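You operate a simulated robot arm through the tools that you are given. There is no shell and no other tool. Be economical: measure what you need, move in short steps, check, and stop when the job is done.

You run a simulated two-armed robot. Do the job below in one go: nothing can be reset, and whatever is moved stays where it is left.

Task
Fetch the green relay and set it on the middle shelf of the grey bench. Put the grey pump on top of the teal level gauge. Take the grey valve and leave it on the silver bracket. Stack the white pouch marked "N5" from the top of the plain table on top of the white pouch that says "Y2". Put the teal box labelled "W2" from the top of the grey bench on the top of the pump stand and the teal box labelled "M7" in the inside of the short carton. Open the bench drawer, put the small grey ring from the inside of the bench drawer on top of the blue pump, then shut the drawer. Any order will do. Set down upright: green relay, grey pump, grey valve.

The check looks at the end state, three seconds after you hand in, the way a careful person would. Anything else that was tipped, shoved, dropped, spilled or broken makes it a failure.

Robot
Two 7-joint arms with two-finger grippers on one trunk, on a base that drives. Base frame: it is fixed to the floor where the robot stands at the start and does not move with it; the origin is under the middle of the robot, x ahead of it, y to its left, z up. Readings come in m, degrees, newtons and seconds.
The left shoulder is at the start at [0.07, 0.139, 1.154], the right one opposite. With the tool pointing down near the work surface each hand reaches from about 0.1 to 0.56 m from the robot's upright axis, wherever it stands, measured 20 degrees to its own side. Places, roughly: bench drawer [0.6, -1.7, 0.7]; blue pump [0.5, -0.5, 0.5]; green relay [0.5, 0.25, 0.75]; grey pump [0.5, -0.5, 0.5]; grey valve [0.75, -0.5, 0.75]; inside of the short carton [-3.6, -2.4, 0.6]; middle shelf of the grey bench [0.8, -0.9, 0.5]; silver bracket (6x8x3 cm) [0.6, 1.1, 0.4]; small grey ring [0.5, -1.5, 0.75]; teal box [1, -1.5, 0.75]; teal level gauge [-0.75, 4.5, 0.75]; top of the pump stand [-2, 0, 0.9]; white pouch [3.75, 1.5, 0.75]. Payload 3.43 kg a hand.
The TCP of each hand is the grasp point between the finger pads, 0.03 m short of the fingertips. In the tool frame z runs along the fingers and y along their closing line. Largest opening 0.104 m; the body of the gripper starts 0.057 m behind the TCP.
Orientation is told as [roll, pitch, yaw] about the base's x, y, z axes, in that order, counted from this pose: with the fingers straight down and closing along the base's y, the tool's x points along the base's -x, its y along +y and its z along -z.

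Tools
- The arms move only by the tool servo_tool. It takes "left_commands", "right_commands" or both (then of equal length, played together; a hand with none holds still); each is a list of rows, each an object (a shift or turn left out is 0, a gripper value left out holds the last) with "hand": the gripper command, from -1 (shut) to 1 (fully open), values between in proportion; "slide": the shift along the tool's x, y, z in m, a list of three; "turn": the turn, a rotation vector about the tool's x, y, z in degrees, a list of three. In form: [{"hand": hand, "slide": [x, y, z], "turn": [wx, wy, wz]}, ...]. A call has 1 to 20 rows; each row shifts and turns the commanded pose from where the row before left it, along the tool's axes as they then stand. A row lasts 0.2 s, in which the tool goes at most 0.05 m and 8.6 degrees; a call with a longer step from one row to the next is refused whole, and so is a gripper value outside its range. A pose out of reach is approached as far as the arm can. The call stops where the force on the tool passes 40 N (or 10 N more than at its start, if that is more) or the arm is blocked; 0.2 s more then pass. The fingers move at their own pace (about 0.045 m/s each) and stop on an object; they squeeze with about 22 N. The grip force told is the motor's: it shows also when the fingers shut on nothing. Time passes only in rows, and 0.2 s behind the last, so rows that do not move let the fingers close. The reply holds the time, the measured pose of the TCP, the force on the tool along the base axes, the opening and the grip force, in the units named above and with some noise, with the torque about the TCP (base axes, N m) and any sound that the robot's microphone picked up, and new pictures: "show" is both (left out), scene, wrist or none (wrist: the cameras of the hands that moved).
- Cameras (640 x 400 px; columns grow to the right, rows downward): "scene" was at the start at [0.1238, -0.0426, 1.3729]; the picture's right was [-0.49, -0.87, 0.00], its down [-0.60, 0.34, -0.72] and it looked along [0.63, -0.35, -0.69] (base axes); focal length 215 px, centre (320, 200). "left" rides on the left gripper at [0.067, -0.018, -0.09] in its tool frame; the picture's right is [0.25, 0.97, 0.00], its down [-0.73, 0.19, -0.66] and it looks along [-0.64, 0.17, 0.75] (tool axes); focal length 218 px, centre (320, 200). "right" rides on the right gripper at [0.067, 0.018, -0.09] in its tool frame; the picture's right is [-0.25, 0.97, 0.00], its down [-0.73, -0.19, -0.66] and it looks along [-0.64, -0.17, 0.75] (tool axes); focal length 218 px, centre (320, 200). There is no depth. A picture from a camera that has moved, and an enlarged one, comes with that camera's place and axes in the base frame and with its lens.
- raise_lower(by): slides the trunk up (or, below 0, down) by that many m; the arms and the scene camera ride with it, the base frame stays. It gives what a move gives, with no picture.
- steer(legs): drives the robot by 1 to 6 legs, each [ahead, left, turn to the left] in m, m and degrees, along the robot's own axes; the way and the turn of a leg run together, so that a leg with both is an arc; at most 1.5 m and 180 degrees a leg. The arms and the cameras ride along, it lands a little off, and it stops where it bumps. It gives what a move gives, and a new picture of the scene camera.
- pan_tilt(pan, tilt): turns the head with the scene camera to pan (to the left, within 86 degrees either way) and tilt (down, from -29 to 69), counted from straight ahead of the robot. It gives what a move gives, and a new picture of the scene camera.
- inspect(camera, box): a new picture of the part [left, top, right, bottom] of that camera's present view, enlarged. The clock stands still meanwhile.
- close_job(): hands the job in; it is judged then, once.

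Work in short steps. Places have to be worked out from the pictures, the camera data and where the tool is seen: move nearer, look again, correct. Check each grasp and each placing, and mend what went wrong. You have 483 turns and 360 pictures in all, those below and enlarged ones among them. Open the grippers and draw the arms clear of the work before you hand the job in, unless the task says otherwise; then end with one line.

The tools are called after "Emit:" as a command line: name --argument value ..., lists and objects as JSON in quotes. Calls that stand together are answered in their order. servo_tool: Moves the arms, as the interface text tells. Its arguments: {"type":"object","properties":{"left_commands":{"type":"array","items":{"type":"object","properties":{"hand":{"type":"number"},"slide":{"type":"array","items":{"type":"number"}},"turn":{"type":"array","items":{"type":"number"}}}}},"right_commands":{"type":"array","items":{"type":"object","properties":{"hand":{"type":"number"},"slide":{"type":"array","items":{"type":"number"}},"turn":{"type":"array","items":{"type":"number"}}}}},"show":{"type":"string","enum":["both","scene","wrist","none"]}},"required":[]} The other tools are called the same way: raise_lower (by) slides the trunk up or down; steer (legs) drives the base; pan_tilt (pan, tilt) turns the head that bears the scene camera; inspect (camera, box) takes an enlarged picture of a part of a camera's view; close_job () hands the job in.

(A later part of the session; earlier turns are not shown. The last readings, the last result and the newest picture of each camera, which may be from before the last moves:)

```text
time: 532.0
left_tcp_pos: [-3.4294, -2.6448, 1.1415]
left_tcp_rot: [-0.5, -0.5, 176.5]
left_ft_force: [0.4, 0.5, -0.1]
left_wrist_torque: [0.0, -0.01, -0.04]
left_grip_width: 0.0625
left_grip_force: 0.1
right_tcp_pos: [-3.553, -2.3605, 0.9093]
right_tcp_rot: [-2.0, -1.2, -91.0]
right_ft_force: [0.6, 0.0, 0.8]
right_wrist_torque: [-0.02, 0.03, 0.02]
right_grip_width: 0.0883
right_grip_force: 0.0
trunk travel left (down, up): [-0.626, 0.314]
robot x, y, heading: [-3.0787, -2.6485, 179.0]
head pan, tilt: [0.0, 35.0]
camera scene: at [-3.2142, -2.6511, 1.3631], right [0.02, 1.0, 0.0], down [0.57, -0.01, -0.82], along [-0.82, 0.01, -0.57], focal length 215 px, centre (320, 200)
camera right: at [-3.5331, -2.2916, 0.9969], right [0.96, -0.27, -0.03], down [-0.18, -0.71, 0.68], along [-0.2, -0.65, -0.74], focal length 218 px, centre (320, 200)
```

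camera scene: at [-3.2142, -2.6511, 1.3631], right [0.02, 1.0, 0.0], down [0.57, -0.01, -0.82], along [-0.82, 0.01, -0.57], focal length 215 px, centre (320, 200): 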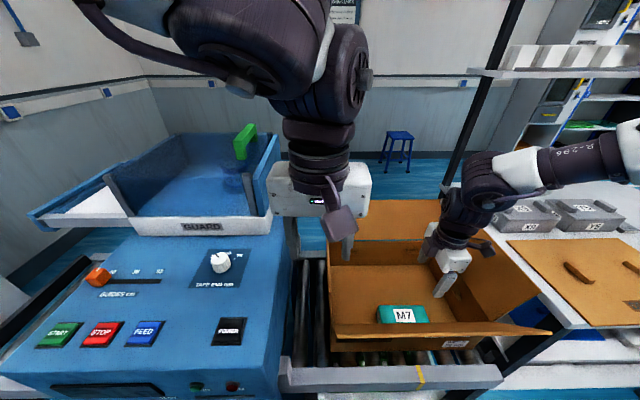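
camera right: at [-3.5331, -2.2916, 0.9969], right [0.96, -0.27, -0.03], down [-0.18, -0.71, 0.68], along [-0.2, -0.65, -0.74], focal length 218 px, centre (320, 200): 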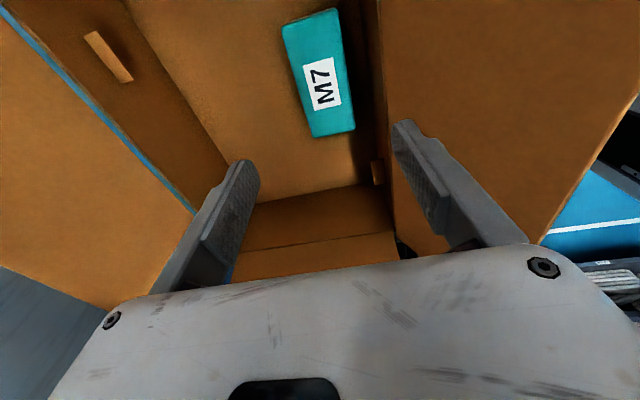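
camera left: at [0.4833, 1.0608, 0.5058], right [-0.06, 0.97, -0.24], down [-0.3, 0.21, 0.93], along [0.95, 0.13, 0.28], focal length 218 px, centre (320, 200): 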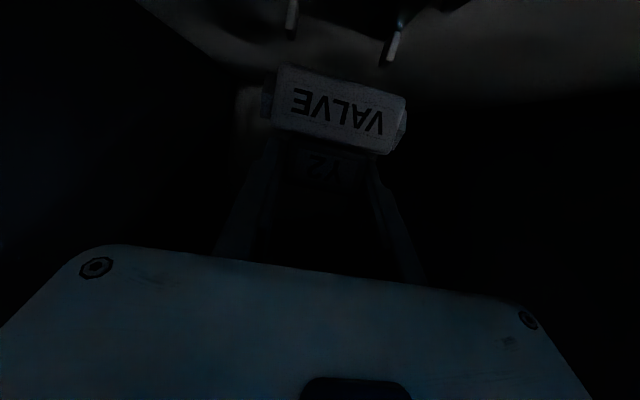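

M7 rests inside the carton. I back away and look toward the pump stand (≈[-2, 0]).

Emit:
raise_lower --by 0.1

Emit:
steer --legs '[[-0.55, 0, 0]]'

Emit:
pan_tilt --pan -86 --tilt 20

```text
time: 533.3
left_tcp_pos: [-3.431, -2.6453, 1.2405]
left_tcp_rot: [-0.5, -0.4, 176.5]
left_ft_force: [0.4, -1.3, 0.1]
left_wrist_torque: [-0.03, 0.01, 0.02]
left_grip_width: 0.0625
left_grip_force: 0.1
right_tcp_pos: [-3.5564, -2.359, 1.009]
right_tcp_rot: [-2.0, -1.1, -90.9]
right_ft_force: [0.6, 0.2, 0.0]
right_wrist_torque: [0.01, 0.02, 0.01]
right_grip_width: 0.0884
right_grip_force: 0.1
trunk travel left (down, up): [-0.726, 0.214]
robot x, y, heading: [-3.0769, -2.6489, 179.0]
head pan, tilt: [0.0, 35.0]
```

```text
time: 536.5
left_tcp_pos: [-2.8753, -2.6531, 1.2416]
left_tcp_rot: [-0.5, -0.3, 177.2]
left_ft_force: [-0.6, 0.0, 0.9]
left_wrist_torque: [0.02, -0.02, -0.02]
left_grip_width: 0.0622
left_grip_force: 0.0
right_tcp_pos: [-3.004, -2.3713, 1.0083]
right_tcp_rot: [-2.0, -1.2, -90.2]
right_ft_force: [0.4, -1.0, 0.9]
right_wrist_torque: [0.01, -0.01, -0.02]
right_grip_width: 0.0884
right_grip_force: 0.0
trunk travel left (down, up): [-0.726, 0.214]
robot x, y, heading: [-2.5221, -2.6558, 180.0]
head pan, tilt: [0.0, 35.0]
camera scene: at [-2.6605, -2.6576, 1.4629], right [0.0, 1.0, 0.0], down [0.57, 0.0, -0.82], along [-0.82, 0.0, -0.57], focal length 215 px, centre (320, 200)
```

scene: 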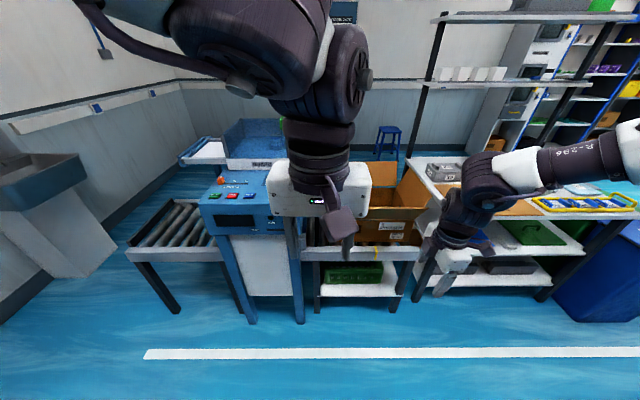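

```text
time: 538.1
left_tcp_pos: [-2.8746, -2.6545, 1.2412]
left_tcp_rot: [-0.5, -0.4, 177.1]
left_ft_force: [-1.1, 0.6, 0.0]
left_wrist_torque: [0.01, -0.04, 0.0]
left_grip_width: 0.0625
left_grip_force: 0.0
right_tcp_pos: [-3.0037, -2.3714, 1.0085]
right_tcp_rot: [-2.0, -1.0, -90.3]
right_ft_force: [0.5, -0.5, 1.0]
right_wrist_torque: [0.03, -0.01, 0.0]
right_grip_width: 0.0881
right_grip_force: 0.1
trunk travel left (down, up): [-0.726, 0.214]
robot x, y, heading: [-2.5251, -2.6552, 179.8]
head pan, tilt: [-85.9, 20.0]
camera scene: at [-2.5778, -2.5652, 1.4869], right [1.0, 0.07, 0.0], down [0.02, -0.34, -0.94], along [-0.06, 0.94, -0.34], focal length 215 px, centre (320, 200)
```

scene: 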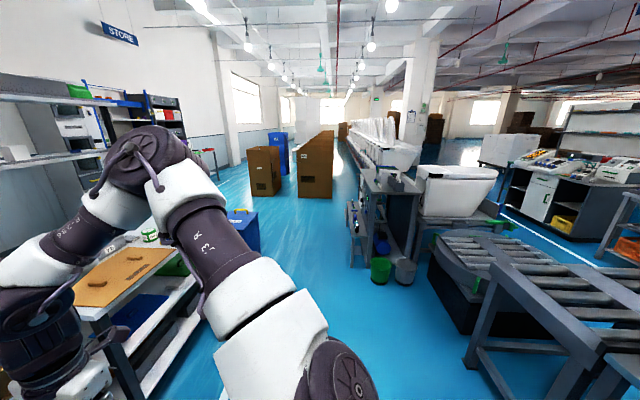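

The pump stand is reachable from this west side. Now I fetch W2: back through the corridor, and there I check for an eastward passage.

Emit:
steer --legs '[[0, 0.5, 0], [-1.4, 0, 0], [-0.75, 0, 0], [0, 0, -90]]'

Emit:
pan_tilt --pan -80 --tilt 20

```text
time: 555.2
left_tcp_pos: [-0.3654, -2.7884, 1.2412]
left_tcp_rot: [-0.4, -0.4, 87.8]
left_ft_force: [0.7, 0.6, -0.2]
left_wrist_torque: [-0.02, 0.01, 0.0]
left_grip_width: 0.0623
left_grip_force: 0.0
right_tcp_pos: [-0.0835, -2.6561, 1.0087]
right_tcp_rot: [-2.1, -1.2, -179.5]
right_ft_force: [-0.6, 0.0, 0.2]
right_wrist_torque: [0.0, 0.01, 0.03]
right_grip_width: 0.0885
right_grip_force: 0.0
trunk travel left (down, up): [-0.726, 0.214]
robot x, y, heading: [-0.3642, -3.1373, 90.5]
head pan, tilt: [-85.9, 20.0]
camera scene: at [-0.2697, -3.0834, 1.4869], right [0.08, -1.0, 0.0], down [-0.34, -0.03, -0.94], along [0.94, 0.07, -0.34], focal length 215 px, centre (320, 200)
```

scene: 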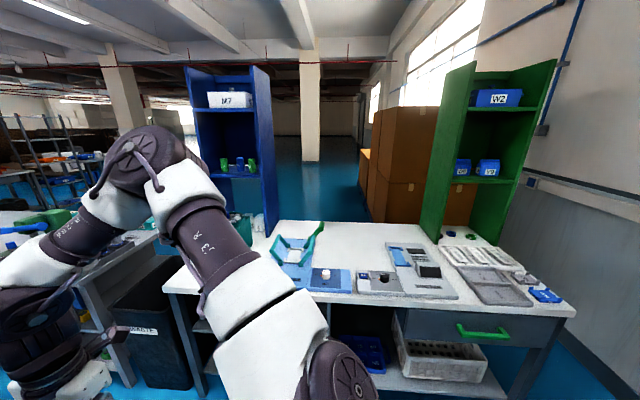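

```text
time: 555.9
left_tcp_pos: [-0.3655, -2.7884, 1.2408]
left_tcp_rot: [-0.4, -0.5, 87.9]
left_ft_force: [-1.0, 0.2, -0.4]
left_wrist_torque: [0.0, 0.03, 0.0]
left_grip_width: 0.0623
left_grip_force: 0.1
right_tcp_pos: [-0.0833, -2.6556, 1.0084]
right_tcp_rot: [-2.1, -1.1, -179.6]
right_ft_force: [-0.5, -0.6, -0.7]
right_wrist_torque: [-0.03, -0.01, 0.01]
right_grip_width: 0.0884
right_grip_force: 0.0
trunk travel left (down, up): [-0.726, 0.214]
robot x, y, heading: [-0.3642, -3.1374, 90.5]
head pan, tilt: [-80.0, 20.0]
camera scene: at [-0.2706, -3.0739, 1.4869], right [0.18, -0.98, 0.0], down [-0.34, -0.06, -0.94], along [0.92, 0.17, -0.34], focal length 215 px, centre (320, 200)
```

scene: 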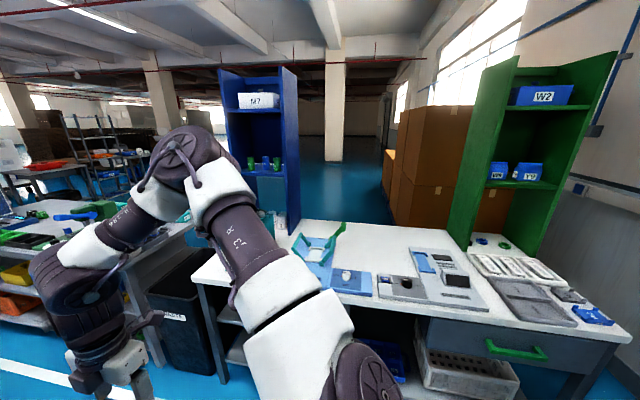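

No passage east. Since I'm in the aisle, I do the drawer task next: I go in front of the drawer and face the bench.

Emit:
steer --legs '[[1.45, 0.05, 0], [0.25, 0, 0], [0, 0, -90.5]]'

Emit:
pan_tilt --pan -25 --tilt 40

```text
time: 568.3
left_tcp_pos: [-0.0659, -1.4273, 1.2407]
left_tcp_rot: [-0.5, -0.4, -1.6]
left_ft_force: [0.6, 0.3, -0.4]
left_wrist_torque: [-0.01, 0.01, -0.03]
left_grip_width: 0.0625
left_grip_force: 0.1
right_tcp_pos: [0.0681, -1.7084, 1.0089]
right_tcp_rot: [-2.0, -1.2, 90.9]
right_ft_force: [0.1, -0.8, -0.2]
right_wrist_torque: [0.0, 0.03, -0.02]
right_grip_width: 0.0886
right_grip_force: 0.1
trunk travel left (down, up): [-0.726, 0.214]
robot x, y, heading: [-0.415, -1.4302, 0.7]
head pan, tilt: [-80.0, 20.0]
camera scene: at [-0.3481, -1.5255, 1.4869], right [-0.98, -0.19, 0.0], down [-0.06, 0.34, -0.94], along [0.18, -0.92, -0.34], focal length 215 px, centre (320, 200)
```

scene: 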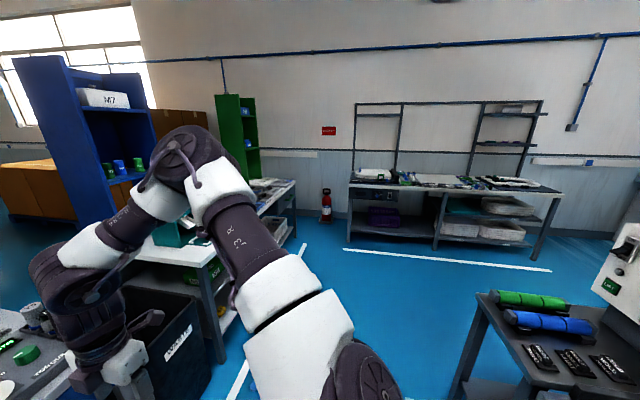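

```text
time: 569.6
left_tcp_pos: [-0.0666, -1.4288, 1.2406]
left_tcp_rot: [-0.5, -0.4, -1.7]
left_ft_force: [0.0, -0.3, 0.1]
left_wrist_torque: [0.02, 0.0, -0.02]
left_grip_width: 0.0625
left_grip_force: 0.1
right_tcp_pos: [0.0674, -1.7082, 1.0081]
right_tcp_rot: [-1.9, -1.2, 90.8]
right_ft_force: [-0.5, 0.2, 0.1]
right_wrist_torque: [-0.01, 0.01, 0.01]
right_grip_width: 0.0885
right_grip_force: 0.1
trunk travel left (down, up): [-0.726, 0.214]
robot x, y, heading: [-0.4191, -1.4317, 0.6]
head pan, tilt: [-25.0, 40.0]
camera scene: at [-0.2881, -1.4691, 1.4555], right [-0.41, -0.91, 0.0], down [-0.59, 0.26, -0.77], along [0.7, -0.31, -0.64], focal length 215 px, centre (320, 200)
```

scene: 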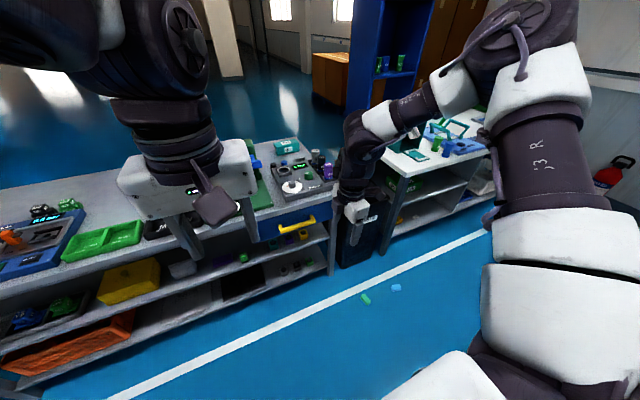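

I lower the trunk and tilt the right hand 30° so its body leans away from the bench edge, to straddle the handle from above.

Emit:
raise_lower --by -0.22

Emit:
servo_tool --right_commands '[{"turn": [7.5, 0, 0]}, {"turn": [7.5, 0, 0]}, {"turn": [7.5, 0, 0]}, {"turn": [7.5, 0, 0], "hand": 0.4}]' --show "both"

```text
time: 571.9
left_tcp_pos: [-0.0663, -1.4282, 1.0206]
left_tcp_rot: [-0.5, -0.3, -1.6]
left_ft_force: [0.3, 0.6, -1.1]
left_wrist_torque: [0.02, 0.01, 0.0]
left_grip_width: 0.0625
left_grip_force: 0.2
right_tcp_pos: [0.067, -1.7091, 0.7884]
right_tcp_rot: [-1.9, -1.2, 91.0]
right_ft_force: [0.3, -0.2, 0.4]
right_wrist_torque: [-0.03, 0.0, 0.0]
right_grip_width: 0.0887
right_grip_force: 0.1
trunk travel left (down, up): [-0.506, 0.434]
robot x, y, heading: [-0.4185, -1.4328, 0.9]
head pan, tilt: [-25.0, 40.0]
```

```text
time: 572.9
left_tcp_pos: [-0.0663, -1.4279, 1.0215]
left_tcp_rot: [-0.4, -0.5, -1.7]
left_ft_force: [-0.4, 0.9, 0.4]
left_wrist_torque: [0.01, 0.0, 0.01]
left_grip_width: 0.0622
left_grip_force: 0.0
right_tcp_pos: [0.0684, -1.7088, 0.7881]
right_tcp_rot: [-32.1, -1.2, 90.9]
right_ft_force: [-0.2, 0.1, -0.4]
right_wrist_torque: [0.0, 0.02, -0.01]
right_grip_width: 0.0729
right_grip_force: 0.0
trunk travel left (down, up): [-0.506, 0.434]
robot x, y, heading: [-0.4172, -1.4328, 0.8]
head pan, tilt: [-25.0, 40.0]
camera scene: at [-0.2884, -1.4696, 1.2355], right [-0.41, -0.91, 0.0], down [-0.59, 0.26, -0.77], along [0.7, -0.31, -0.64], focal length 215 px, centre (320, 200)
camera right: at [0.0056, -1.7774, 0.8538], right [-0.82, 0.25, -0.51], down [-0.2, 0.71, 0.67], along [0.53, 0.66, -0.54], focal length 218 px, centre (320, 200)
```

scene: 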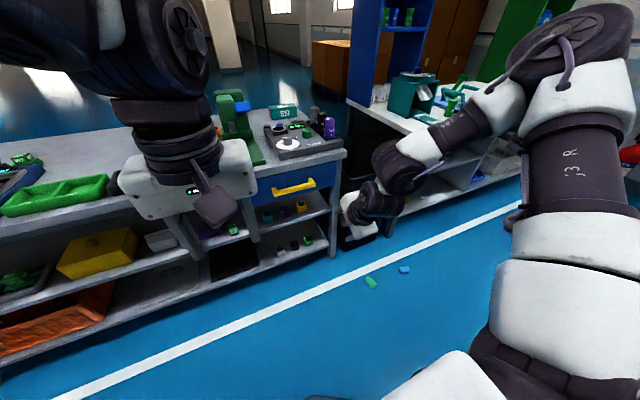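
right: 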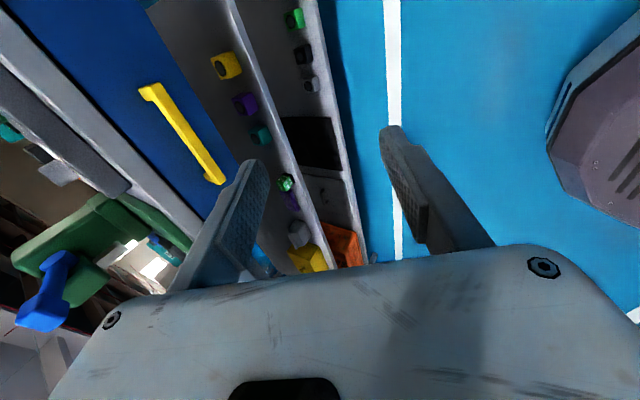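

Handle bar ≈[0.422,-1.663,0.698]. A horizontal hand closing vertically is cleaner, so I extend forward and continue the tilt to 90°.

Emit:
servo_tool --right_commands '[{"slide": [0, -0.035, 0.02]}, {"slide": [0, -0.035, 0.02]}, {"slide": [0, -0.035, 0.02]}, {"turn": [8.3, 0, 0]}, {"turn": [8.3, 0, 0]}, {"turn": [8.3, 0, 0]}, {"turn": [8.3, 0, 0]}, {"turn": [8.3, 0, 0]}, {"turn": [8.3, 0, 0]}, {"turn": [8.0, 0, 0]}]' --show "both"

```text
time: 575.1
left_tcp_pos: [-0.0655, -1.4294, 1.0205]
left_tcp_rot: [-0.5, -0.4, -1.7]
left_ft_force: [-0.5, -0.8, 0.0]
left_wrist_torque: [0.0, 0.02, 0.01]
left_grip_width: 0.0621
left_grip_force: 0.0
right_tcp_pos: [0.1889, -1.7451, 0.866]
right_tcp_rot: [-85.5, -1.4, 92.0]
right_ft_force: [0.0, -0.4, -0.5]
right_wrist_torque: [-0.01, -0.01, 0.0]
right_grip_width: 0.0727
right_grip_force: 0.1
right hand out of reach, approached as far as the arm can: row 9, 10
trunk travel left (down, up): [-0.506, 0.434]
robot x, y, heading: [-0.415, -1.4295, 0.5]
head pan, tilt: [-25.0, 40.0]
camera scene: at [-0.2878, -1.4709, 1.2353], right [-0.41, -0.91, 0.0], down [-0.59, 0.26, -0.77], along [0.7, -0.31, -0.64], focal length 215 px, centre (320, 200)
camera right: at [0.1002, -1.8151, 0.854], right [-0.09, 0.27, -0.96], down [-0.66, 0.7, 0.26], along [0.74, 0.66, 0.12], focal length 218 px, centre (320, 200)
```

scene: 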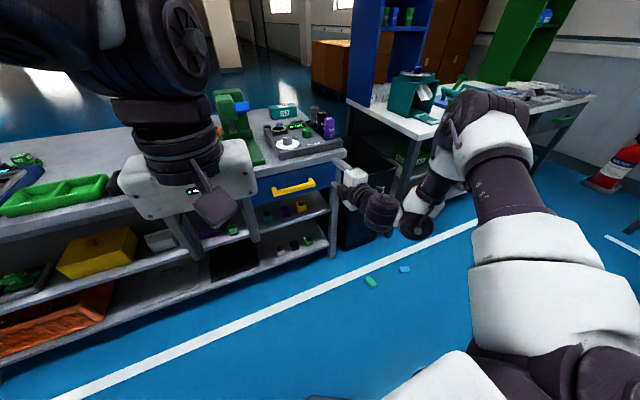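
right: 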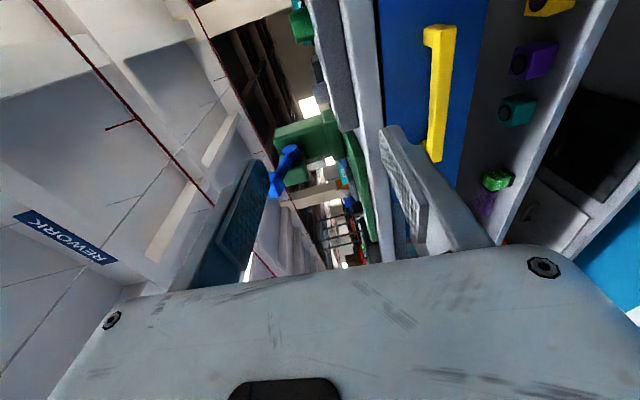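

Hand is horizontal. I lower the trunk 0.168 m, shift left 8 cm and approach by 0.15 m.

Emit:
raise_lower --by -0.168

Emit:
steer --legs '[[0.13, 0.08, -0.5]]'

Emit:
servo_tool --right_commands '[{"turn": [4, 0, 0]}]' --show "wrist"

```text
time: 577.0
left_tcp_pos: [-0.0672, -1.4262, 0.8533]
left_tcp_rot: [-0.5, -0.5, -1.6]
left_ft_force: [0.1, -0.2, -0.2]
left_wrist_torque: [0.02, 0.01, 0.0]
left_grip_width: 0.0623
left_grip_force: 0.2
right_tcp_pos: [0.1898, -1.7437, 0.699]
right_tcp_rot: [-85.5, -1.4, 92.1]
right_ft_force: [0.1, -0.5, 0.3]
right_wrist_torque: [0.0, -0.03, 0.0]
right_grip_width: 0.0728
right_grip_force: 0.0
trunk travel left (down, up): [-0.338, 0.602]
robot x, y, heading: [-0.4205, -1.4323, 1.0]
head pan, tilt: [-25.0, 40.0]
```

```text
time: 578.4
left_tcp_pos: [0.0658, -1.3495, 0.8521]
left_tcp_rot: [-0.5, -0.4, -2.2]
left_ft_force: [0.2, 0.5, -0.2]
left_wrist_torque: [0.01, 0.01, -0.03]
left_grip_width: 0.062
left_grip_force: 0.1
right_tcp_pos: [0.3199, -1.6683, 0.6984]
right_tcp_rot: [-85.5, -1.4, 91.7]
right_ft_force: [-0.1, -1.1, -0.6]
right_wrist_torque: [0.02, -0.04, 0.01]
right_grip_width: 0.0731
right_grip_force: 0.1
trunk travel left (down, up): [-0.338, 0.602]
robot x, y, heading: [-0.2875, -1.3544, 0.7]
head pan, tilt: [-25.0, 40.0]
camera scene: at [-0.1556, -1.3898, 1.0674], right [-0.42, -0.91, 0.0], down [-0.59, 0.27, -0.77], along [0.7, -0.32, -0.64], focal length 215 px, centre (320, 200)
```

scene: 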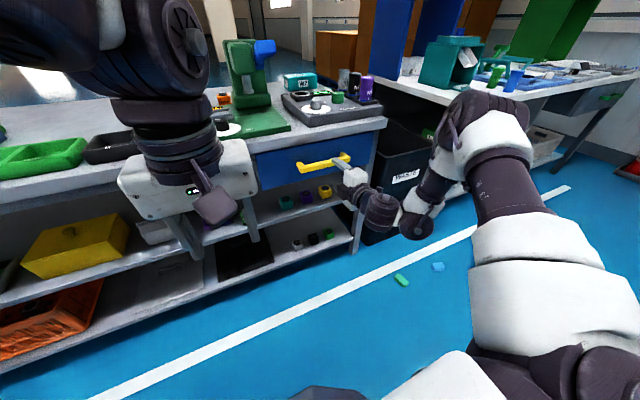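

```text
time: 578.8
left_tcp_pos: [0.0661, -1.3506, 0.8537]
left_tcp_rot: [-0.3, -0.4, -2.2]
left_ft_force: [0.7, 0.1, 0.0]
left_wrist_torque: [-0.01, -0.01, -0.01]
left_grip_width: 0.0622
left_grip_force: 0.1
right_tcp_pos: [0.3224, -1.6772, 0.7175]
right_tcp_rot: [-89.4, -1.4, 91.7]
right_ft_force: [0.4, -0.3, 0.3]
right_wrist_torque: [0.02, 0.0, -0.03]
right_grip_width: 0.0728
right_grip_force: 0.0
right hand out of reach, approached as far as the arm can: row 1
trunk travel left (down, up): [-0.338, 0.602]
robot x, y, heading: [-0.2853, -1.3522, 0.4]
head pan, tilt: [-25.0, 40.0]
camera right: at [0.236, -1.7459, 0.6988], right [-0.02, 0.28, -0.96], down [-0.68, 0.71, 0.22], along [0.74, 0.65, 0.17], focal length 218 px, centre (320, 200)
```

right: 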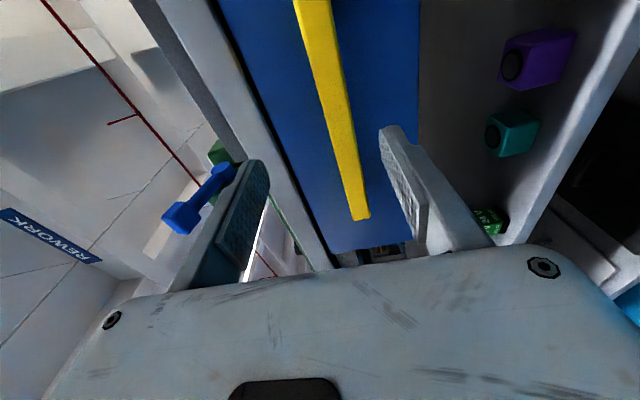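

Handle z≈0.702. I lower 1.5 cm and drive ahead 9 cm.

Emit:
servo_tool --right_commands '[{"slide": [0, 0.0155, 0]}]' --show "none"

Emit:
steer --legs '[[0.085, 0, -0.4]]'

Emit:
servo_tool --right_commands '[{}]' --show "wrist"

```text
time: 579.2
left_tcp_pos: [0.0669, -1.3502, 0.852]
left_tcp_rot: [-0.5, -0.4, -2.2]
left_ft_force: [-0.9, -0.3, 0.4]
left_wrist_torque: [-0.03, -0.01, 0.02]
left_grip_width: 0.0625
left_grip_force: 0.0
right_tcp_pos: [0.3278, -1.6815, 0.7138]
right_tcp_rot: [-89.3, -1.4, 91.6]
right_ft_force: [-0.6, 0.1, 1.0]
right_wrist_torque: [-0.01, -0.01, -0.04]
right_grip_width: 0.073
right_grip_force: 0.0
right hand out of reach, approached as far as the arm can: row 1
trunk travel left (down, up): [-0.338, 0.602]
robot x, y, heading: [-0.2843, -1.3526, 0.4]
head pan, tilt: [-25.0, 40.0]
```

```text
time: 580.3
left_tcp_pos: [0.1419, -1.3527, 0.8526]
left_tcp_rot: [-0.5, -0.2, -2.5]
left_ft_force: [-0.2, 0.0, -0.8]
left_wrist_torque: [-0.01, 0.02, 0.01]
left_grip_width: 0.0625
left_grip_force: 0.1
right_tcp_pos: [0.4012, -1.6873, 0.7151]
right_tcp_rot: [-89.4, -1.7, 91.3]
right_ft_force: [-2.2, -0.4, -0.4]
right_wrist_torque: [0.01, -0.08, 0.0]
right_grip_width: 0.0717
right_grip_force: 0.0
trunk travel left (down, up): [-0.338, 0.602]
robot x, y, heading: [-0.2098, -1.3522, -0.2]
head pan, tilt: [-25.0, 40.0]
stopped in leg 1: the force on the tool passed its limit at 102 N (the readings are from after the stop); the commanded pose is now the measured one
camera scene: at [-0.0806, -1.3913, 1.0675], right [-0.43, -0.91, 0.0], down [-0.58, 0.27, -0.77], along [0.69, -0.33, -0.64], focal length 215 px, centre (320, 200)
```

scene: 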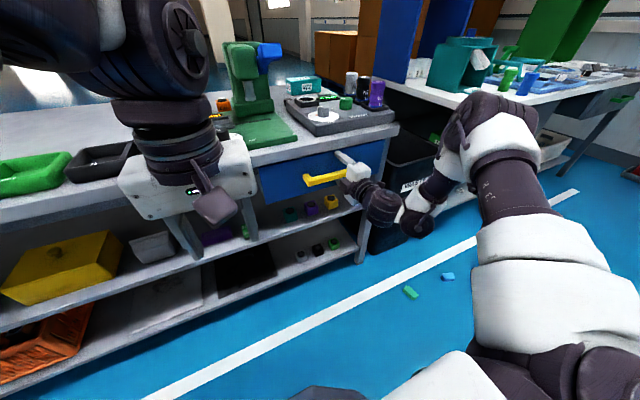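

```text
time: 580.7
left_tcp_pos: [0.1422, -1.3528, 0.8525]
left_tcp_rot: [-0.5, -0.3, -2.8]
left_ft_force: [-0.6, -0.6, -0.5]
left_wrist_torque: [-0.04, 0.01, 0.01]
left_grip_width: 0.0625
left_grip_force: 0.1
right_tcp_pos: [0.4, -1.6853, 0.7151]
right_tcp_rot: [-89.3, -1.7, 91.2]
right_ft_force: [-3.3, -0.8, -1.2]
right_wrist_torque: [0.0, -0.07, -0.06]
right_grip_width: 0.0716
right_grip_force: 0.0
trunk travel left (down, up): [-0.338, 0.602]
robot x, y, heading: [-0.2127, -1.3506, 0.3]
head pan, tilt: [-25.0, 40.0]
camera right: at [0.3112, -1.7543, 0.6961], right [-0.02, 0.28, -0.96], down [-0.67, 0.71, 0.22], along [0.74, 0.65, 0.18], focal length 218 px, centre (320, 200)
```

right: 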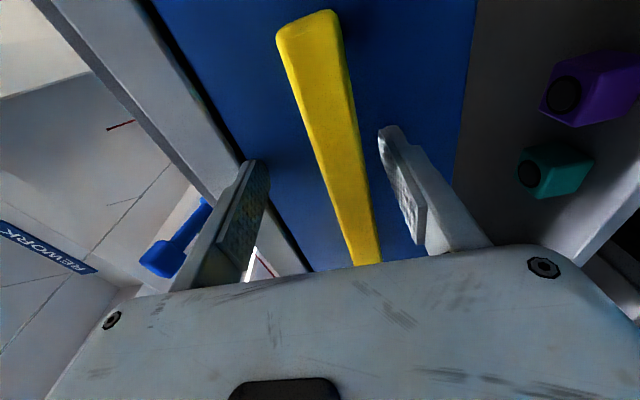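

The tips touched the drawer front; the handle is between the fingers. I back 5 mm and close on it.

Emit:
servo_tool --right_commands '[{"slide": [0, 0.008, -0.006]}, {"hand": -1}, {}, {}, {}, {}]' --show "wrist"

```text
time: 582.0
left_tcp_pos: [0.1454, -1.353, 0.8512]
left_tcp_rot: [-0.4, -0.1, -2.6]
left_ft_force: [-0.1, 0.6, -0.3]
left_wrist_torque: [0.0, -0.04, 0.02]
left_grip_width: 0.0624
left_grip_force: 0.0
right_tcp_pos: [0.3958, -1.6884, 0.7003]
right_tcp_rot: [-87.5, -0.9, 91.4]
right_ft_force: [2.8, 3.6, -27.3]
right_wrist_torque: [-0.5, -0.04, -0.21]
right_grip_width: 0.0163
right_grip_force: 22.2
right hand out of reach, approached as far as the arm can: row 1
trunk travel left (down, up): [-0.338, 0.602]
robot x, y, heading: [-0.2075, -1.353, -0.1]
head pan, tilt: [-25.0, 40.0]
stopped in row 6 (right hand): the force on the tool passed its limit at 42 N (the readings are from after the stop); the commanded pose is now the measured one
camera right: at [0.3059, -1.7568, 0.6856], right [-0.05, 0.27, -0.96], down [-0.67, 0.71, 0.23], along [0.74, 0.65, 0.14], focal length 218 px, centre (320, 200)
```

right: 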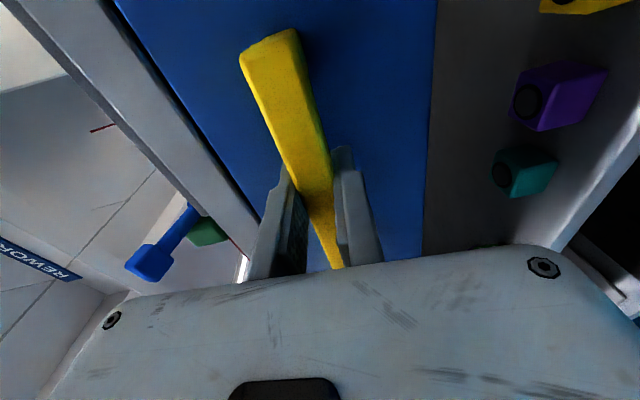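

Handle gripped. Pull by driving back.

Emit:
steer --legs '[[-0.12, 0, 0]]'

```text
time: 583.2
left_tcp_pos: [0.0422, -1.3531, 0.8533]
left_tcp_rot: [-0.4, -0.3, -2.6]
left_ft_force: [-0.7, -0.1, -0.1]
left_wrist_torque: [-0.01, -0.01, -0.02]
left_grip_width: 0.0626
left_grip_force: 0.1
right_tcp_pos: [0.2924, -1.6881, 0.7006]
right_tcp_rot: [-87.3, -0.5, 91.4]
right_ft_force: [-2.5, -1.2, -8.1]
right_wrist_torque: [-0.48, -0.02, 0.69]
right_grip_width: 0.0156
right_grip_force: 45.0
trunk travel left (down, up): [-0.338, 0.602]
robot x, y, heading: [-0.3069, -1.3541, -0.0]
head pan, tilt: [-25.0, 40.0]
stopped in leg 1: the force on the tool passed its limit at 41 N (the readings are from after the stop); the commanded pose is now the measured one
camera scene: at [-0.1803, -1.3915, 1.0677], right [-0.42, -0.91, 0.0], down [-0.58, 0.27, -0.77], along [0.69, -0.32, -0.64], focal length 215 px, centre (320, 200)
```

scene: 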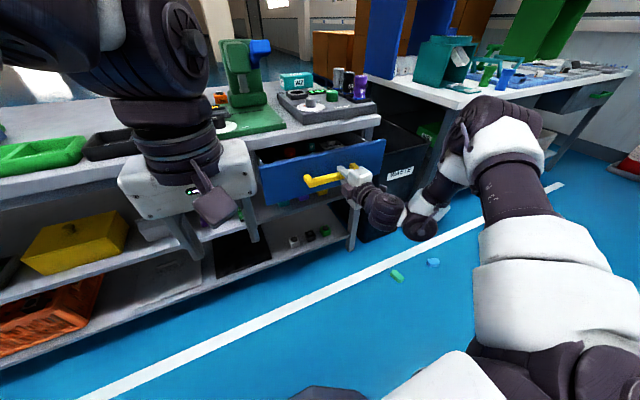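

The drawer slides out. Continue pulling.

Emit:
steer --legs '[[-0.06, 0, 0], [-0.05, 0, 0]]'

```text
time: 584.7
left_tcp_pos: [-0.0657, -1.3523, 0.8512]
left_tcp_rot: [-0.3, -0.3, -2.5]
left_ft_force: [0.2, 0.7, 0.2]
left_wrist_torque: [-0.03, 0.0, -0.04]
left_grip_width: 0.0625
left_grip_force: 0.2
right_tcp_pos: [0.1854, -1.6878, 0.7003]
right_tcp_rot: [-87.4, -0.6, 91.4]
right_ft_force: [1.5, -5.7, -16.4]
right_wrist_torque: [-0.69, -0.1, -0.45]
right_grip_width: 0.0154
right_grip_force: 44.6
trunk travel left (down, up): [-0.338, 0.602]
robot x, y, heading: [-0.4145, -1.3543, 0.1]
head pan, tilt: [-25.0, 40.0]
camera scene: at [-0.2879, -1.3921, 1.0671], right [-0.42, -0.91, 0.0], down [-0.58, 0.27, -0.76], along [0.69, -0.32, -0.64], focal length 215 px, centre (320, 200)
```

scene: 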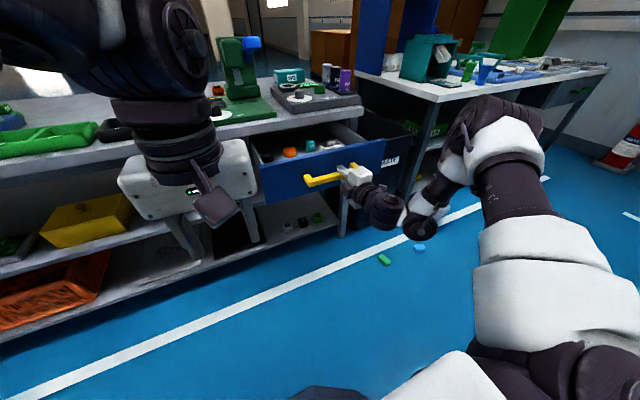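

Drawer is out about 21 cm and its contents show. I release the handle, back off, raise and look in.

Emit:
servo_tool --right_commands '[{"hand": 0.4}, {}, {}, {"slide": [0, 0, -0.03]}, {"slide": [0, 0, -0.04]}]' --show "none"

Emit:
steer --legs '[[-0.1, 0, 0]]'

Emit:
raise_lower --by 0.3

Emit:
pan_tilt --pan -15 --tilt 45

Emit:
inspect --camera "scene" --box '[260, 100, 440, 220]'

```text
time: 585.9
left_tcp_pos: [-0.0668, -1.3533, 0.8529]
left_tcp_rot: [-0.5, -0.3, -2.6]
left_ft_force: [0.1, 0.8, 0.3]
left_wrist_torque: [0.01, 0.0, 0.04]
left_grip_width: 0.0624
left_grip_force: 0.0
right_tcp_pos: [0.1179, -1.6992, 0.7156]
right_tcp_rot: [-87.4, -0.7, 91.4]
right_ft_force: [-0.6, -0.1, -0.3]
right_wrist_torque: [0.03, 0.01, 0.01]
right_grip_width: 0.0729
right_grip_force: 0.0
right hand out of reach, approached as far as the arm can: row 4, 5
trunk travel left (down, up): [-0.338, 0.602]
robot x, y, heading: [-0.4202, -1.3545, -0.1]
head pan, tilt: [-25.0, 40.0]
```

```text
time: 587.0
left_tcp_pos: [-0.168, -1.3531, 0.8528]
left_tcp_rot: [-0.5, -0.2, -2.5]
left_ft_force: [-0.2, 0.7, 0.5]
left_wrist_torque: [0.01, 0.01, 0.0]
left_grip_width: 0.0625
left_grip_force: 0.1
right_tcp_pos: [0.0186, -1.6979, 0.7147]
right_tcp_rot: [-87.4, -0.5, 91.5]
right_ft_force: [-0.1, 0.0, 0.4]
right_wrist_torque: [0.0, 0.04, 0.01]
right_grip_width: 0.0728
right_grip_force: 0.1
trunk travel left (down, up): [-0.338, 0.602]
robot x, y, heading: [-0.5198, -1.3527, 0.1]
head pan, tilt: [-25.0, 40.0]
camera scene: at [-0.3907, -1.3905, 1.0676], right [-0.42, -0.91, 0.0], down [-0.58, 0.27, -0.77], along [0.69, -0.32, -0.64], focal length 215 px, centre (320, 200)
```

scene: 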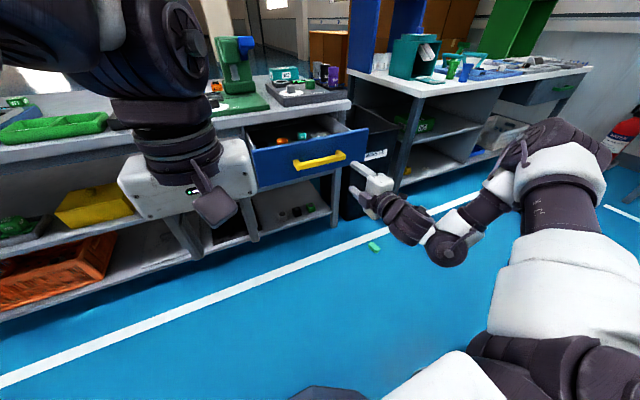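

```text
time: 590.0
left_tcp_pos: [-0.167, -1.3529, 1.1523]
left_tcp_rot: [-0.6, -0.3, -2.5]
left_ft_force: [0.1, -0.1, 0.4]
left_wrist_torque: [0.0, 0.01, 0.02]
left_grip_width: 0.0622
left_grip_force: 0.1
right_tcp_pos: [0.0187, -1.6972, 1.0146]
right_tcp_rot: [-87.3, -0.5, 91.5]
right_ft_force: [0.0, 0.5, -0.5]
right_wrist_torque: [-0.02, -0.01, -0.03]
right_grip_width: 0.0729
right_grip_force: 0.1
trunk travel left (down, up): [-0.638, 0.302]
robot x, y, heading: [-0.5193, -1.3534, -0.2]
head pan, tilt: [-25.0, 40.0]
```

```text
time: 590.8
left_tcp_pos: [-0.1663, -1.3525, 1.1535]
left_tcp_rot: [-0.6, -0.3, -2.5]
left_ft_force: [-1.3, 0.7, -1.1]
left_wrist_torque: [-0.03, -0.02, 0.02]
left_grip_width: 0.0624
left_grip_force: 0.1
right_tcp_pos: [0.0183, -1.6981, 1.0125]
right_tcp_rot: [-87.3, -0.6, 91.6]
right_ft_force: [0.0, -0.1, 0.1]
right_wrist_torque: [-0.01, 0.02, 0.05]
right_grip_width: 0.0727
right_grip_force: 0.0
trunk travel left (down, up): [-0.638, 0.302]
robot x, y, heading: [-0.5157, -1.355, 0.3]
head pan, tilt: [-15.0, 45.0]
camera scene: at [-0.388, -1.3757, 1.3602], right [-0.26, -0.97, 0.0], down [-0.68, 0.18, -0.71], along [0.68, -0.18, -0.71], focal length 215 px, centre (320, 200)
```

scene: 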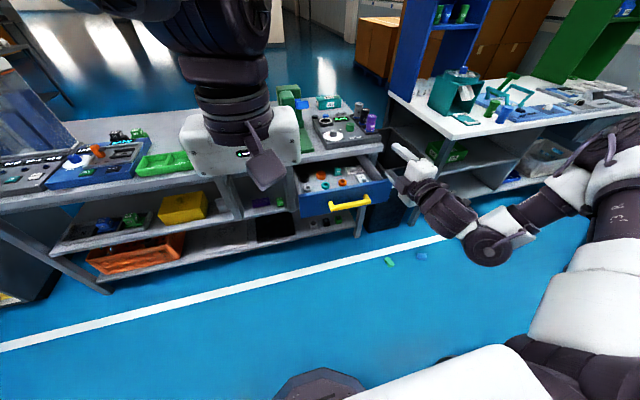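

```text
3.33 times, centred on (350, 160) of scene
camera zoom: at [-0.388, -1.3757, 1.3602], right [-0.26, -0.97, 0.0], down [-0.68, 0.18, -0.71], along [0.68, -0.18, -0.71], focal length 716 px, centre (220, 333)
```

zoom: 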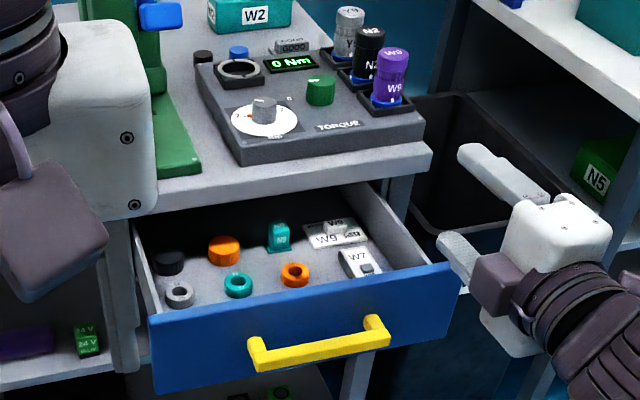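

The grey ring is at ≈[0.372,-1.517] on the drawer floor. I bring the right hand back to vertical with zero yaw to pick it from above.

Emit:
servo_tool --right_commands '[{"turn": [-8.6, 0, 0]}, {"turn": [-8.6, 0, 0]}, {"turn": [-8.6, 0, 0]}, {"turn": [-8.6, 0, 0]}, {"turn": [-8.6, 0, 0]}, {"turn": [-8.6, 0, 0]}, {"turn": [-8.6, 0, 0]}, {"turn": [-8.6, 0, 0]}, {"turn": [-8.6, 0, 0]}, {"turn": [-8.6, 0, 0]}]' --show "none"

Emit:
servo_tool --right_commands '[{"turn": [0, 0, 8.6]}, {"turn": [0, 0, 8.6]}, {"turn": [0, 0, 8.6]}, {"turn": [0, 0, 8.6]}, {"turn": [0, 0, 8.6]}, {"turn": [0, 0, 8.6]}, {"turn": [0, 0, 8.6]}, {"turn": [0, 0, 8.6]}, {"turn": [0, 0, 8.6]}, {"turn": [0, 0, 8.6]}, {"turn": [0, 0, 5]}]' --show "both"

```text
time: 593.0
left_tcp_pos: [-0.1645, -1.3512, 1.1519]
left_tcp_rot: [-0.5, -0.2, -2.5]
left_ft_force: [-0.8, -0.9, -0.3]
left_wrist_torque: [0.01, 0.03, 0.0]
left_grip_width: 0.0624
left_grip_force: 0.0
right_tcp_pos: [0.02, -1.6976, 1.0129]
right_tcp_rot: [-1.2, -0.7, 91.6]
right_ft_force: [-0.6, 0.3, 0.2]
right_wrist_torque: [0.0, -0.01, 0.0]
right_grip_width: 0.0726
right_grip_force: 0.0
trunk travel left (down, up): [-0.638, 0.302]
robot x, y, heading: [-0.5179, -1.3539, -0.1]
head pan, tilt: [-15.0, 45.0]
```

```text
time: 595.4
left_tcp_pos: [-0.1662, -1.3521, 1.1516]
left_tcp_rot: [-0.5, -0.3, -2.5]
left_ft_force: [-0.2, 0.5, -0.1]
left_wrist_torque: [-0.02, -0.02, 0.02]
left_grip_width: 0.0625
left_grip_force: 0.0
right_tcp_pos: [0.0178, -1.6981, 1.0141]
right_tcp_rot: [0.7, -1.3, 0.5]
right_ft_force: [-0.5, 0.4, 1.0]
right_wrist_torque: [-0.01, -0.01, 0.01]
right_grip_width: 0.073
right_grip_force: 0.0
trunk travel left (down, up): [-0.638, 0.302]
robot x, y, heading: [-0.5178, -1.3517, -0.0]
head pan, tilt: [-15.0, 45.0]
camera scene: at [-0.388, -1.3756, 1.3602], right [-0.26, -0.97, 0.0], down [-0.68, 0.18, -0.71], along [0.68, -0.18, -0.71], focal length 215 px, centre (320, 200)
camera right: at [-0.0519, -1.6821, 1.1029], right [0.24, 0.97, 0.02], down [0.72, -0.19, 0.67], along [0.65, -0.15, -0.74], focal length 218 px, centre (320, 200)
```

scene: 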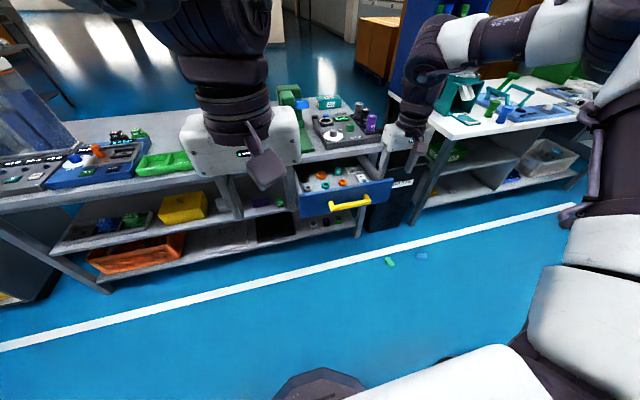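
right: 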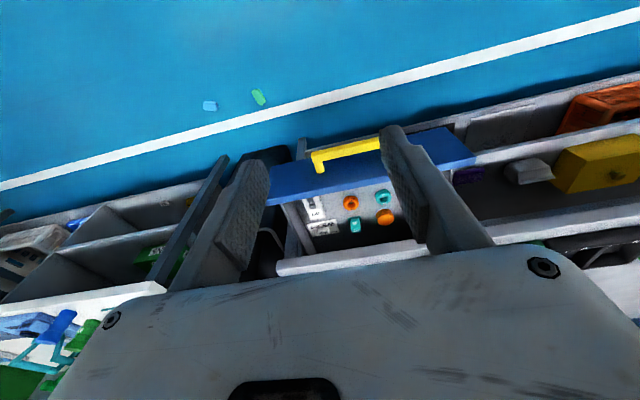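

Hand is vertical. I move over the drawer for a look from the wrist camera.

Emit:
steer --legs '[[0.24, 0.18, 0]]'

Emit:
raise_lower --by -0.14

Emit:
servo_tool --right_commands '[{}]' --show "wrist"

```text
time: 597.4
left_tcp_pos: [0.0691, -1.1734, 1.1531]
left_tcp_rot: [-0.5, -0.3, -2.5]
left_ft_force: [0.3, -0.2, -0.6]
left_wrist_torque: [-0.01, 0.02, 0.0]
left_grip_width: 0.0626
left_grip_force: 0.0
right_tcp_pos: [0.2534, -1.5203, 1.0142]
right_tcp_rot: [0.6, -1.3, 0.5]
right_ft_force: [0.6, 0.0, -0.2]
right_wrist_torque: [0.02, -0.01, 0.01]
right_grip_width: 0.0726
right_grip_force: 0.2
trunk travel left (down, up): [-0.638, 0.302]
robot x, y, heading: [-0.2828, -1.1749, 0.0]
head pan, tilt: [-15.0, 45.0]
camera scene: at [-0.1524, -1.197, 1.3603], right [-0.26, -0.97, 0.0], down [-0.68, 0.18, -0.71], along [0.68, -0.18, -0.71], focal length 215 px, centre (320, 200)
```

scene: 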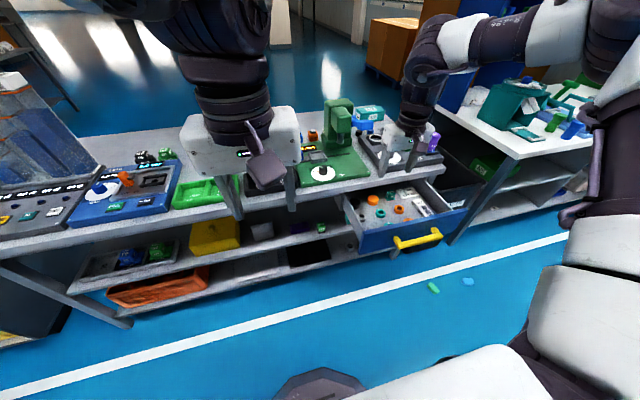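

```text
time: 599.1
left_tcp_pos: [0.0695, -1.1731, 1.0128]
left_tcp_rot: [-0.5, -0.3, -2.6]
left_ft_force: [-0.3, -0.5, -0.2]
left_wrist_torque: [0.0, 0.0, 0.03]
left_grip_width: 0.0625
left_grip_force: 0.0
right_tcp_pos: [0.2534, -1.5191, 0.8754]
right_tcp_rot: [0.7, -1.3, 0.5]
right_ft_force: [-0.2, 0.1, -0.1]
right_wrist_torque: [-0.04, 0.01, 0.01]
right_grip_width: 0.0728
right_grip_force: 0.1
trunk travel left (down, up): [-0.498, 0.442]
robot x, y, heading: [-0.2834, -1.1706, 0.1]
head pan, tilt: [-15.0, 45.0]
```

```text
time: 599.5
left_tcp_pos: [0.0695, -1.1728, 1.0119]
left_tcp_rot: [-0.5, -0.3, -2.6]
left_ft_force: [0.6, -0.1, 0.1]
left_wrist_torque: [-0.01, 0.02, -0.02]
left_grip_width: 0.062
left_grip_force: 0.1
right_tcp_pos: [0.253, -1.5193, 0.8738]
right_tcp_rot: [0.6, -1.4, 0.4]
right_ft_force: [-0.6, 0.3, -1.3]
right_wrist_torque: [-0.02, 0.03, 0.02]
right_grip_width: 0.073
right_grip_force: 0.0
trunk travel left (down, up): [-0.498, 0.442]
robot x, y, heading: [-0.2812, -1.1735, -0.3]
head pan, tilt: [-15.0, 45.0]
camera right: at [0.1838, -1.5038, 0.9628], right [0.24, 0.97, 0.02], down [0.72, -0.19, 0.67], along [0.65, -0.15, -0.74], focal length 218 px, centre (320, 200)
```

right: 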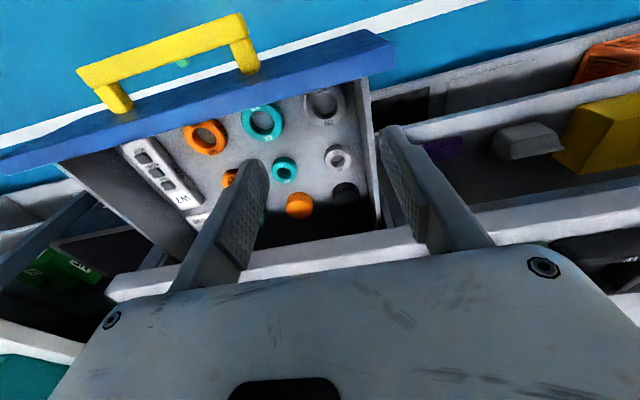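

There are large and small rings; the small grey one is the second row. Zoom.

Emit:
inspect --camera "right" --box '[160, 70, 400, 230]'

```text
2.50 times, centred on (280, 150) of right
camera zoom: at [0.1838, -1.5038, 0.9628], right [0.24, 0.97, 0.02], down [0.72, -0.19, 0.67], along [0.65, -0.15, -0.74], focal length 546 px, centre (420, 325)
```

zoom: 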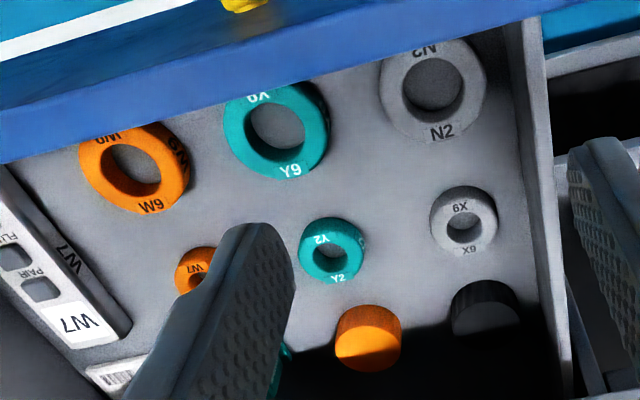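

Small grey ring (X9) ≈[0.361,-1.516,0.675]. I narrow the grip, drive ahead 10.8 cm, and descend part way.

Emit:
steer --legs '[[0.108, 0.003, 0]]'

Emit:
servo_tool --right_commands '[{"hand": 0.06, "slide": [0, 0, 0.04]}, {"slide": [0, 0, 0.04]}, {}]' --show "wrist"

```text
time: 600.6
left_tcp_pos: [0.1749, -1.1706, 1.0127]
left_tcp_rot: [-0.6, -0.2, -2.6]
left_ft_force: [1.3, -0.5, 0.3]
left_wrist_torque: [0.01, 0.04, -0.04]
left_grip_width: 0.0624
left_grip_force: 0.1
right_tcp_pos: [0.3593, -1.5178, 0.8743]
right_tcp_rot: [0.8, -1.3, 0.4]
right_ft_force: [-0.4, 0.6, 0.0]
right_wrist_torque: [0.0, 0.01, 0.02]
right_grip_width: 0.073
right_grip_force: 0.1
trunk travel left (down, up): [-0.498, 0.442]
robot x, y, heading: [-0.1754, -1.1708, -0.2]
head pan, tilt: [-15.0, 45.0]
camera scene: at [-0.0459, -1.1937, 1.2202], right [-0.26, -0.97, 0.0], down [-0.68, 0.18, -0.71], along [0.68, -0.18, -0.71], focal length 215 px, centre (320, 200)
```

scene: 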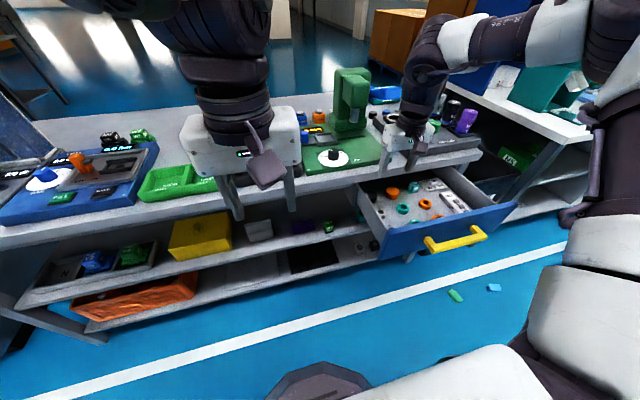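

```text
time: 601.4
left_tcp_pos: [0.1749, -1.1695, 1.0129]
left_tcp_rot: [-0.5, -0.3, -2.6]
left_ft_force: [-0.5, -0.7, 0.6]
left_wrist_torque: [0.02, 0.02, 0.01]
left_grip_width: 0.0623
left_grip_force: 0.1
right_tcp_pos: [0.3593, -1.5144, 0.797]
right_tcp_rot: [0.7, -1.4, 0.5]
right_ft_force: [0.2, 0.5, -0.1]
right_wrist_torque: [0.03, 0.0, 0.01]
right_grip_width: 0.0553
right_grip_force: 0.1
trunk travel left (down, up): [-0.498, 0.442]
robot x, y, heading: [-0.1772, -1.1711, -0.1]
head pan, tilt: [-15.0, 45.0]
camera right: at [0.2897, -1.4985, 0.8855], right [0.24, 0.97, 0.02], down [0.72, -0.19, 0.67], along [0.65, -0.15, -0.74], focal length 218 px, centre (320, 200)
```

right: 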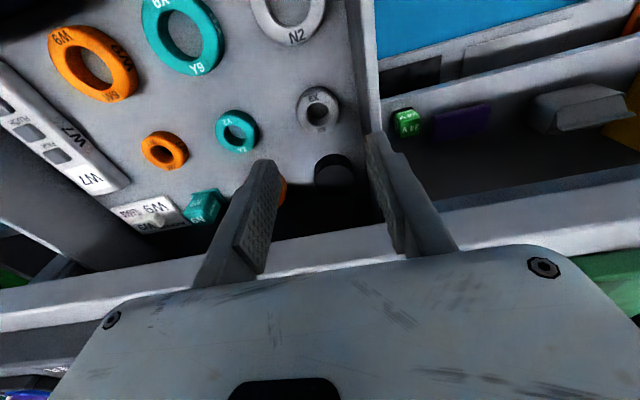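

Ring is right below. I shift 3 mm from the wall and descend 6 cm, look.

Emit:
servo_tool --right_commands '[{"slide": [-0.002, -0.003, 0.03]}, {"slide": [0, 0, 0.035]}]' --show "wrist"

```text
time: 602.0
left_tcp_pos: [0.1755, -1.1705, 1.0115]
left_tcp_rot: [-0.5, -0.3, -2.6]
left_ft_force: [-0.3, 0.3, 0.0]
left_wrist_torque: [0.04, 0.02, 0.03]
left_grip_width: 0.0624
left_grip_force: 0.0
right_tcp_pos: [0.3634, -1.5175, 0.7296]
right_tcp_rot: [0.8, -1.3, 0.4]
right_ft_force: [0.0, -0.4, 0.0]
right_wrist_torque: [-0.01, 0.05, -0.03]
right_grip_width: 0.0549
right_grip_force: 0.0
trunk travel left (down, up): [-0.498, 0.442]
robot x, y, heading: [-0.1795, -1.1658, -0.1]
head pan, tilt: [-15.0, 45.0]
camera right: at [0.2933, -1.501, 0.8191], right [0.25, 0.97, 0.02], down [0.72, -0.19, 0.67], along [0.65, -0.15, -0.74], focal length 218 px, centre (320, 200)
```

right: 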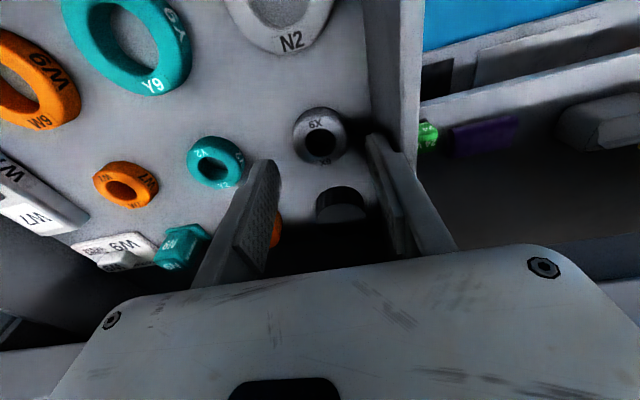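

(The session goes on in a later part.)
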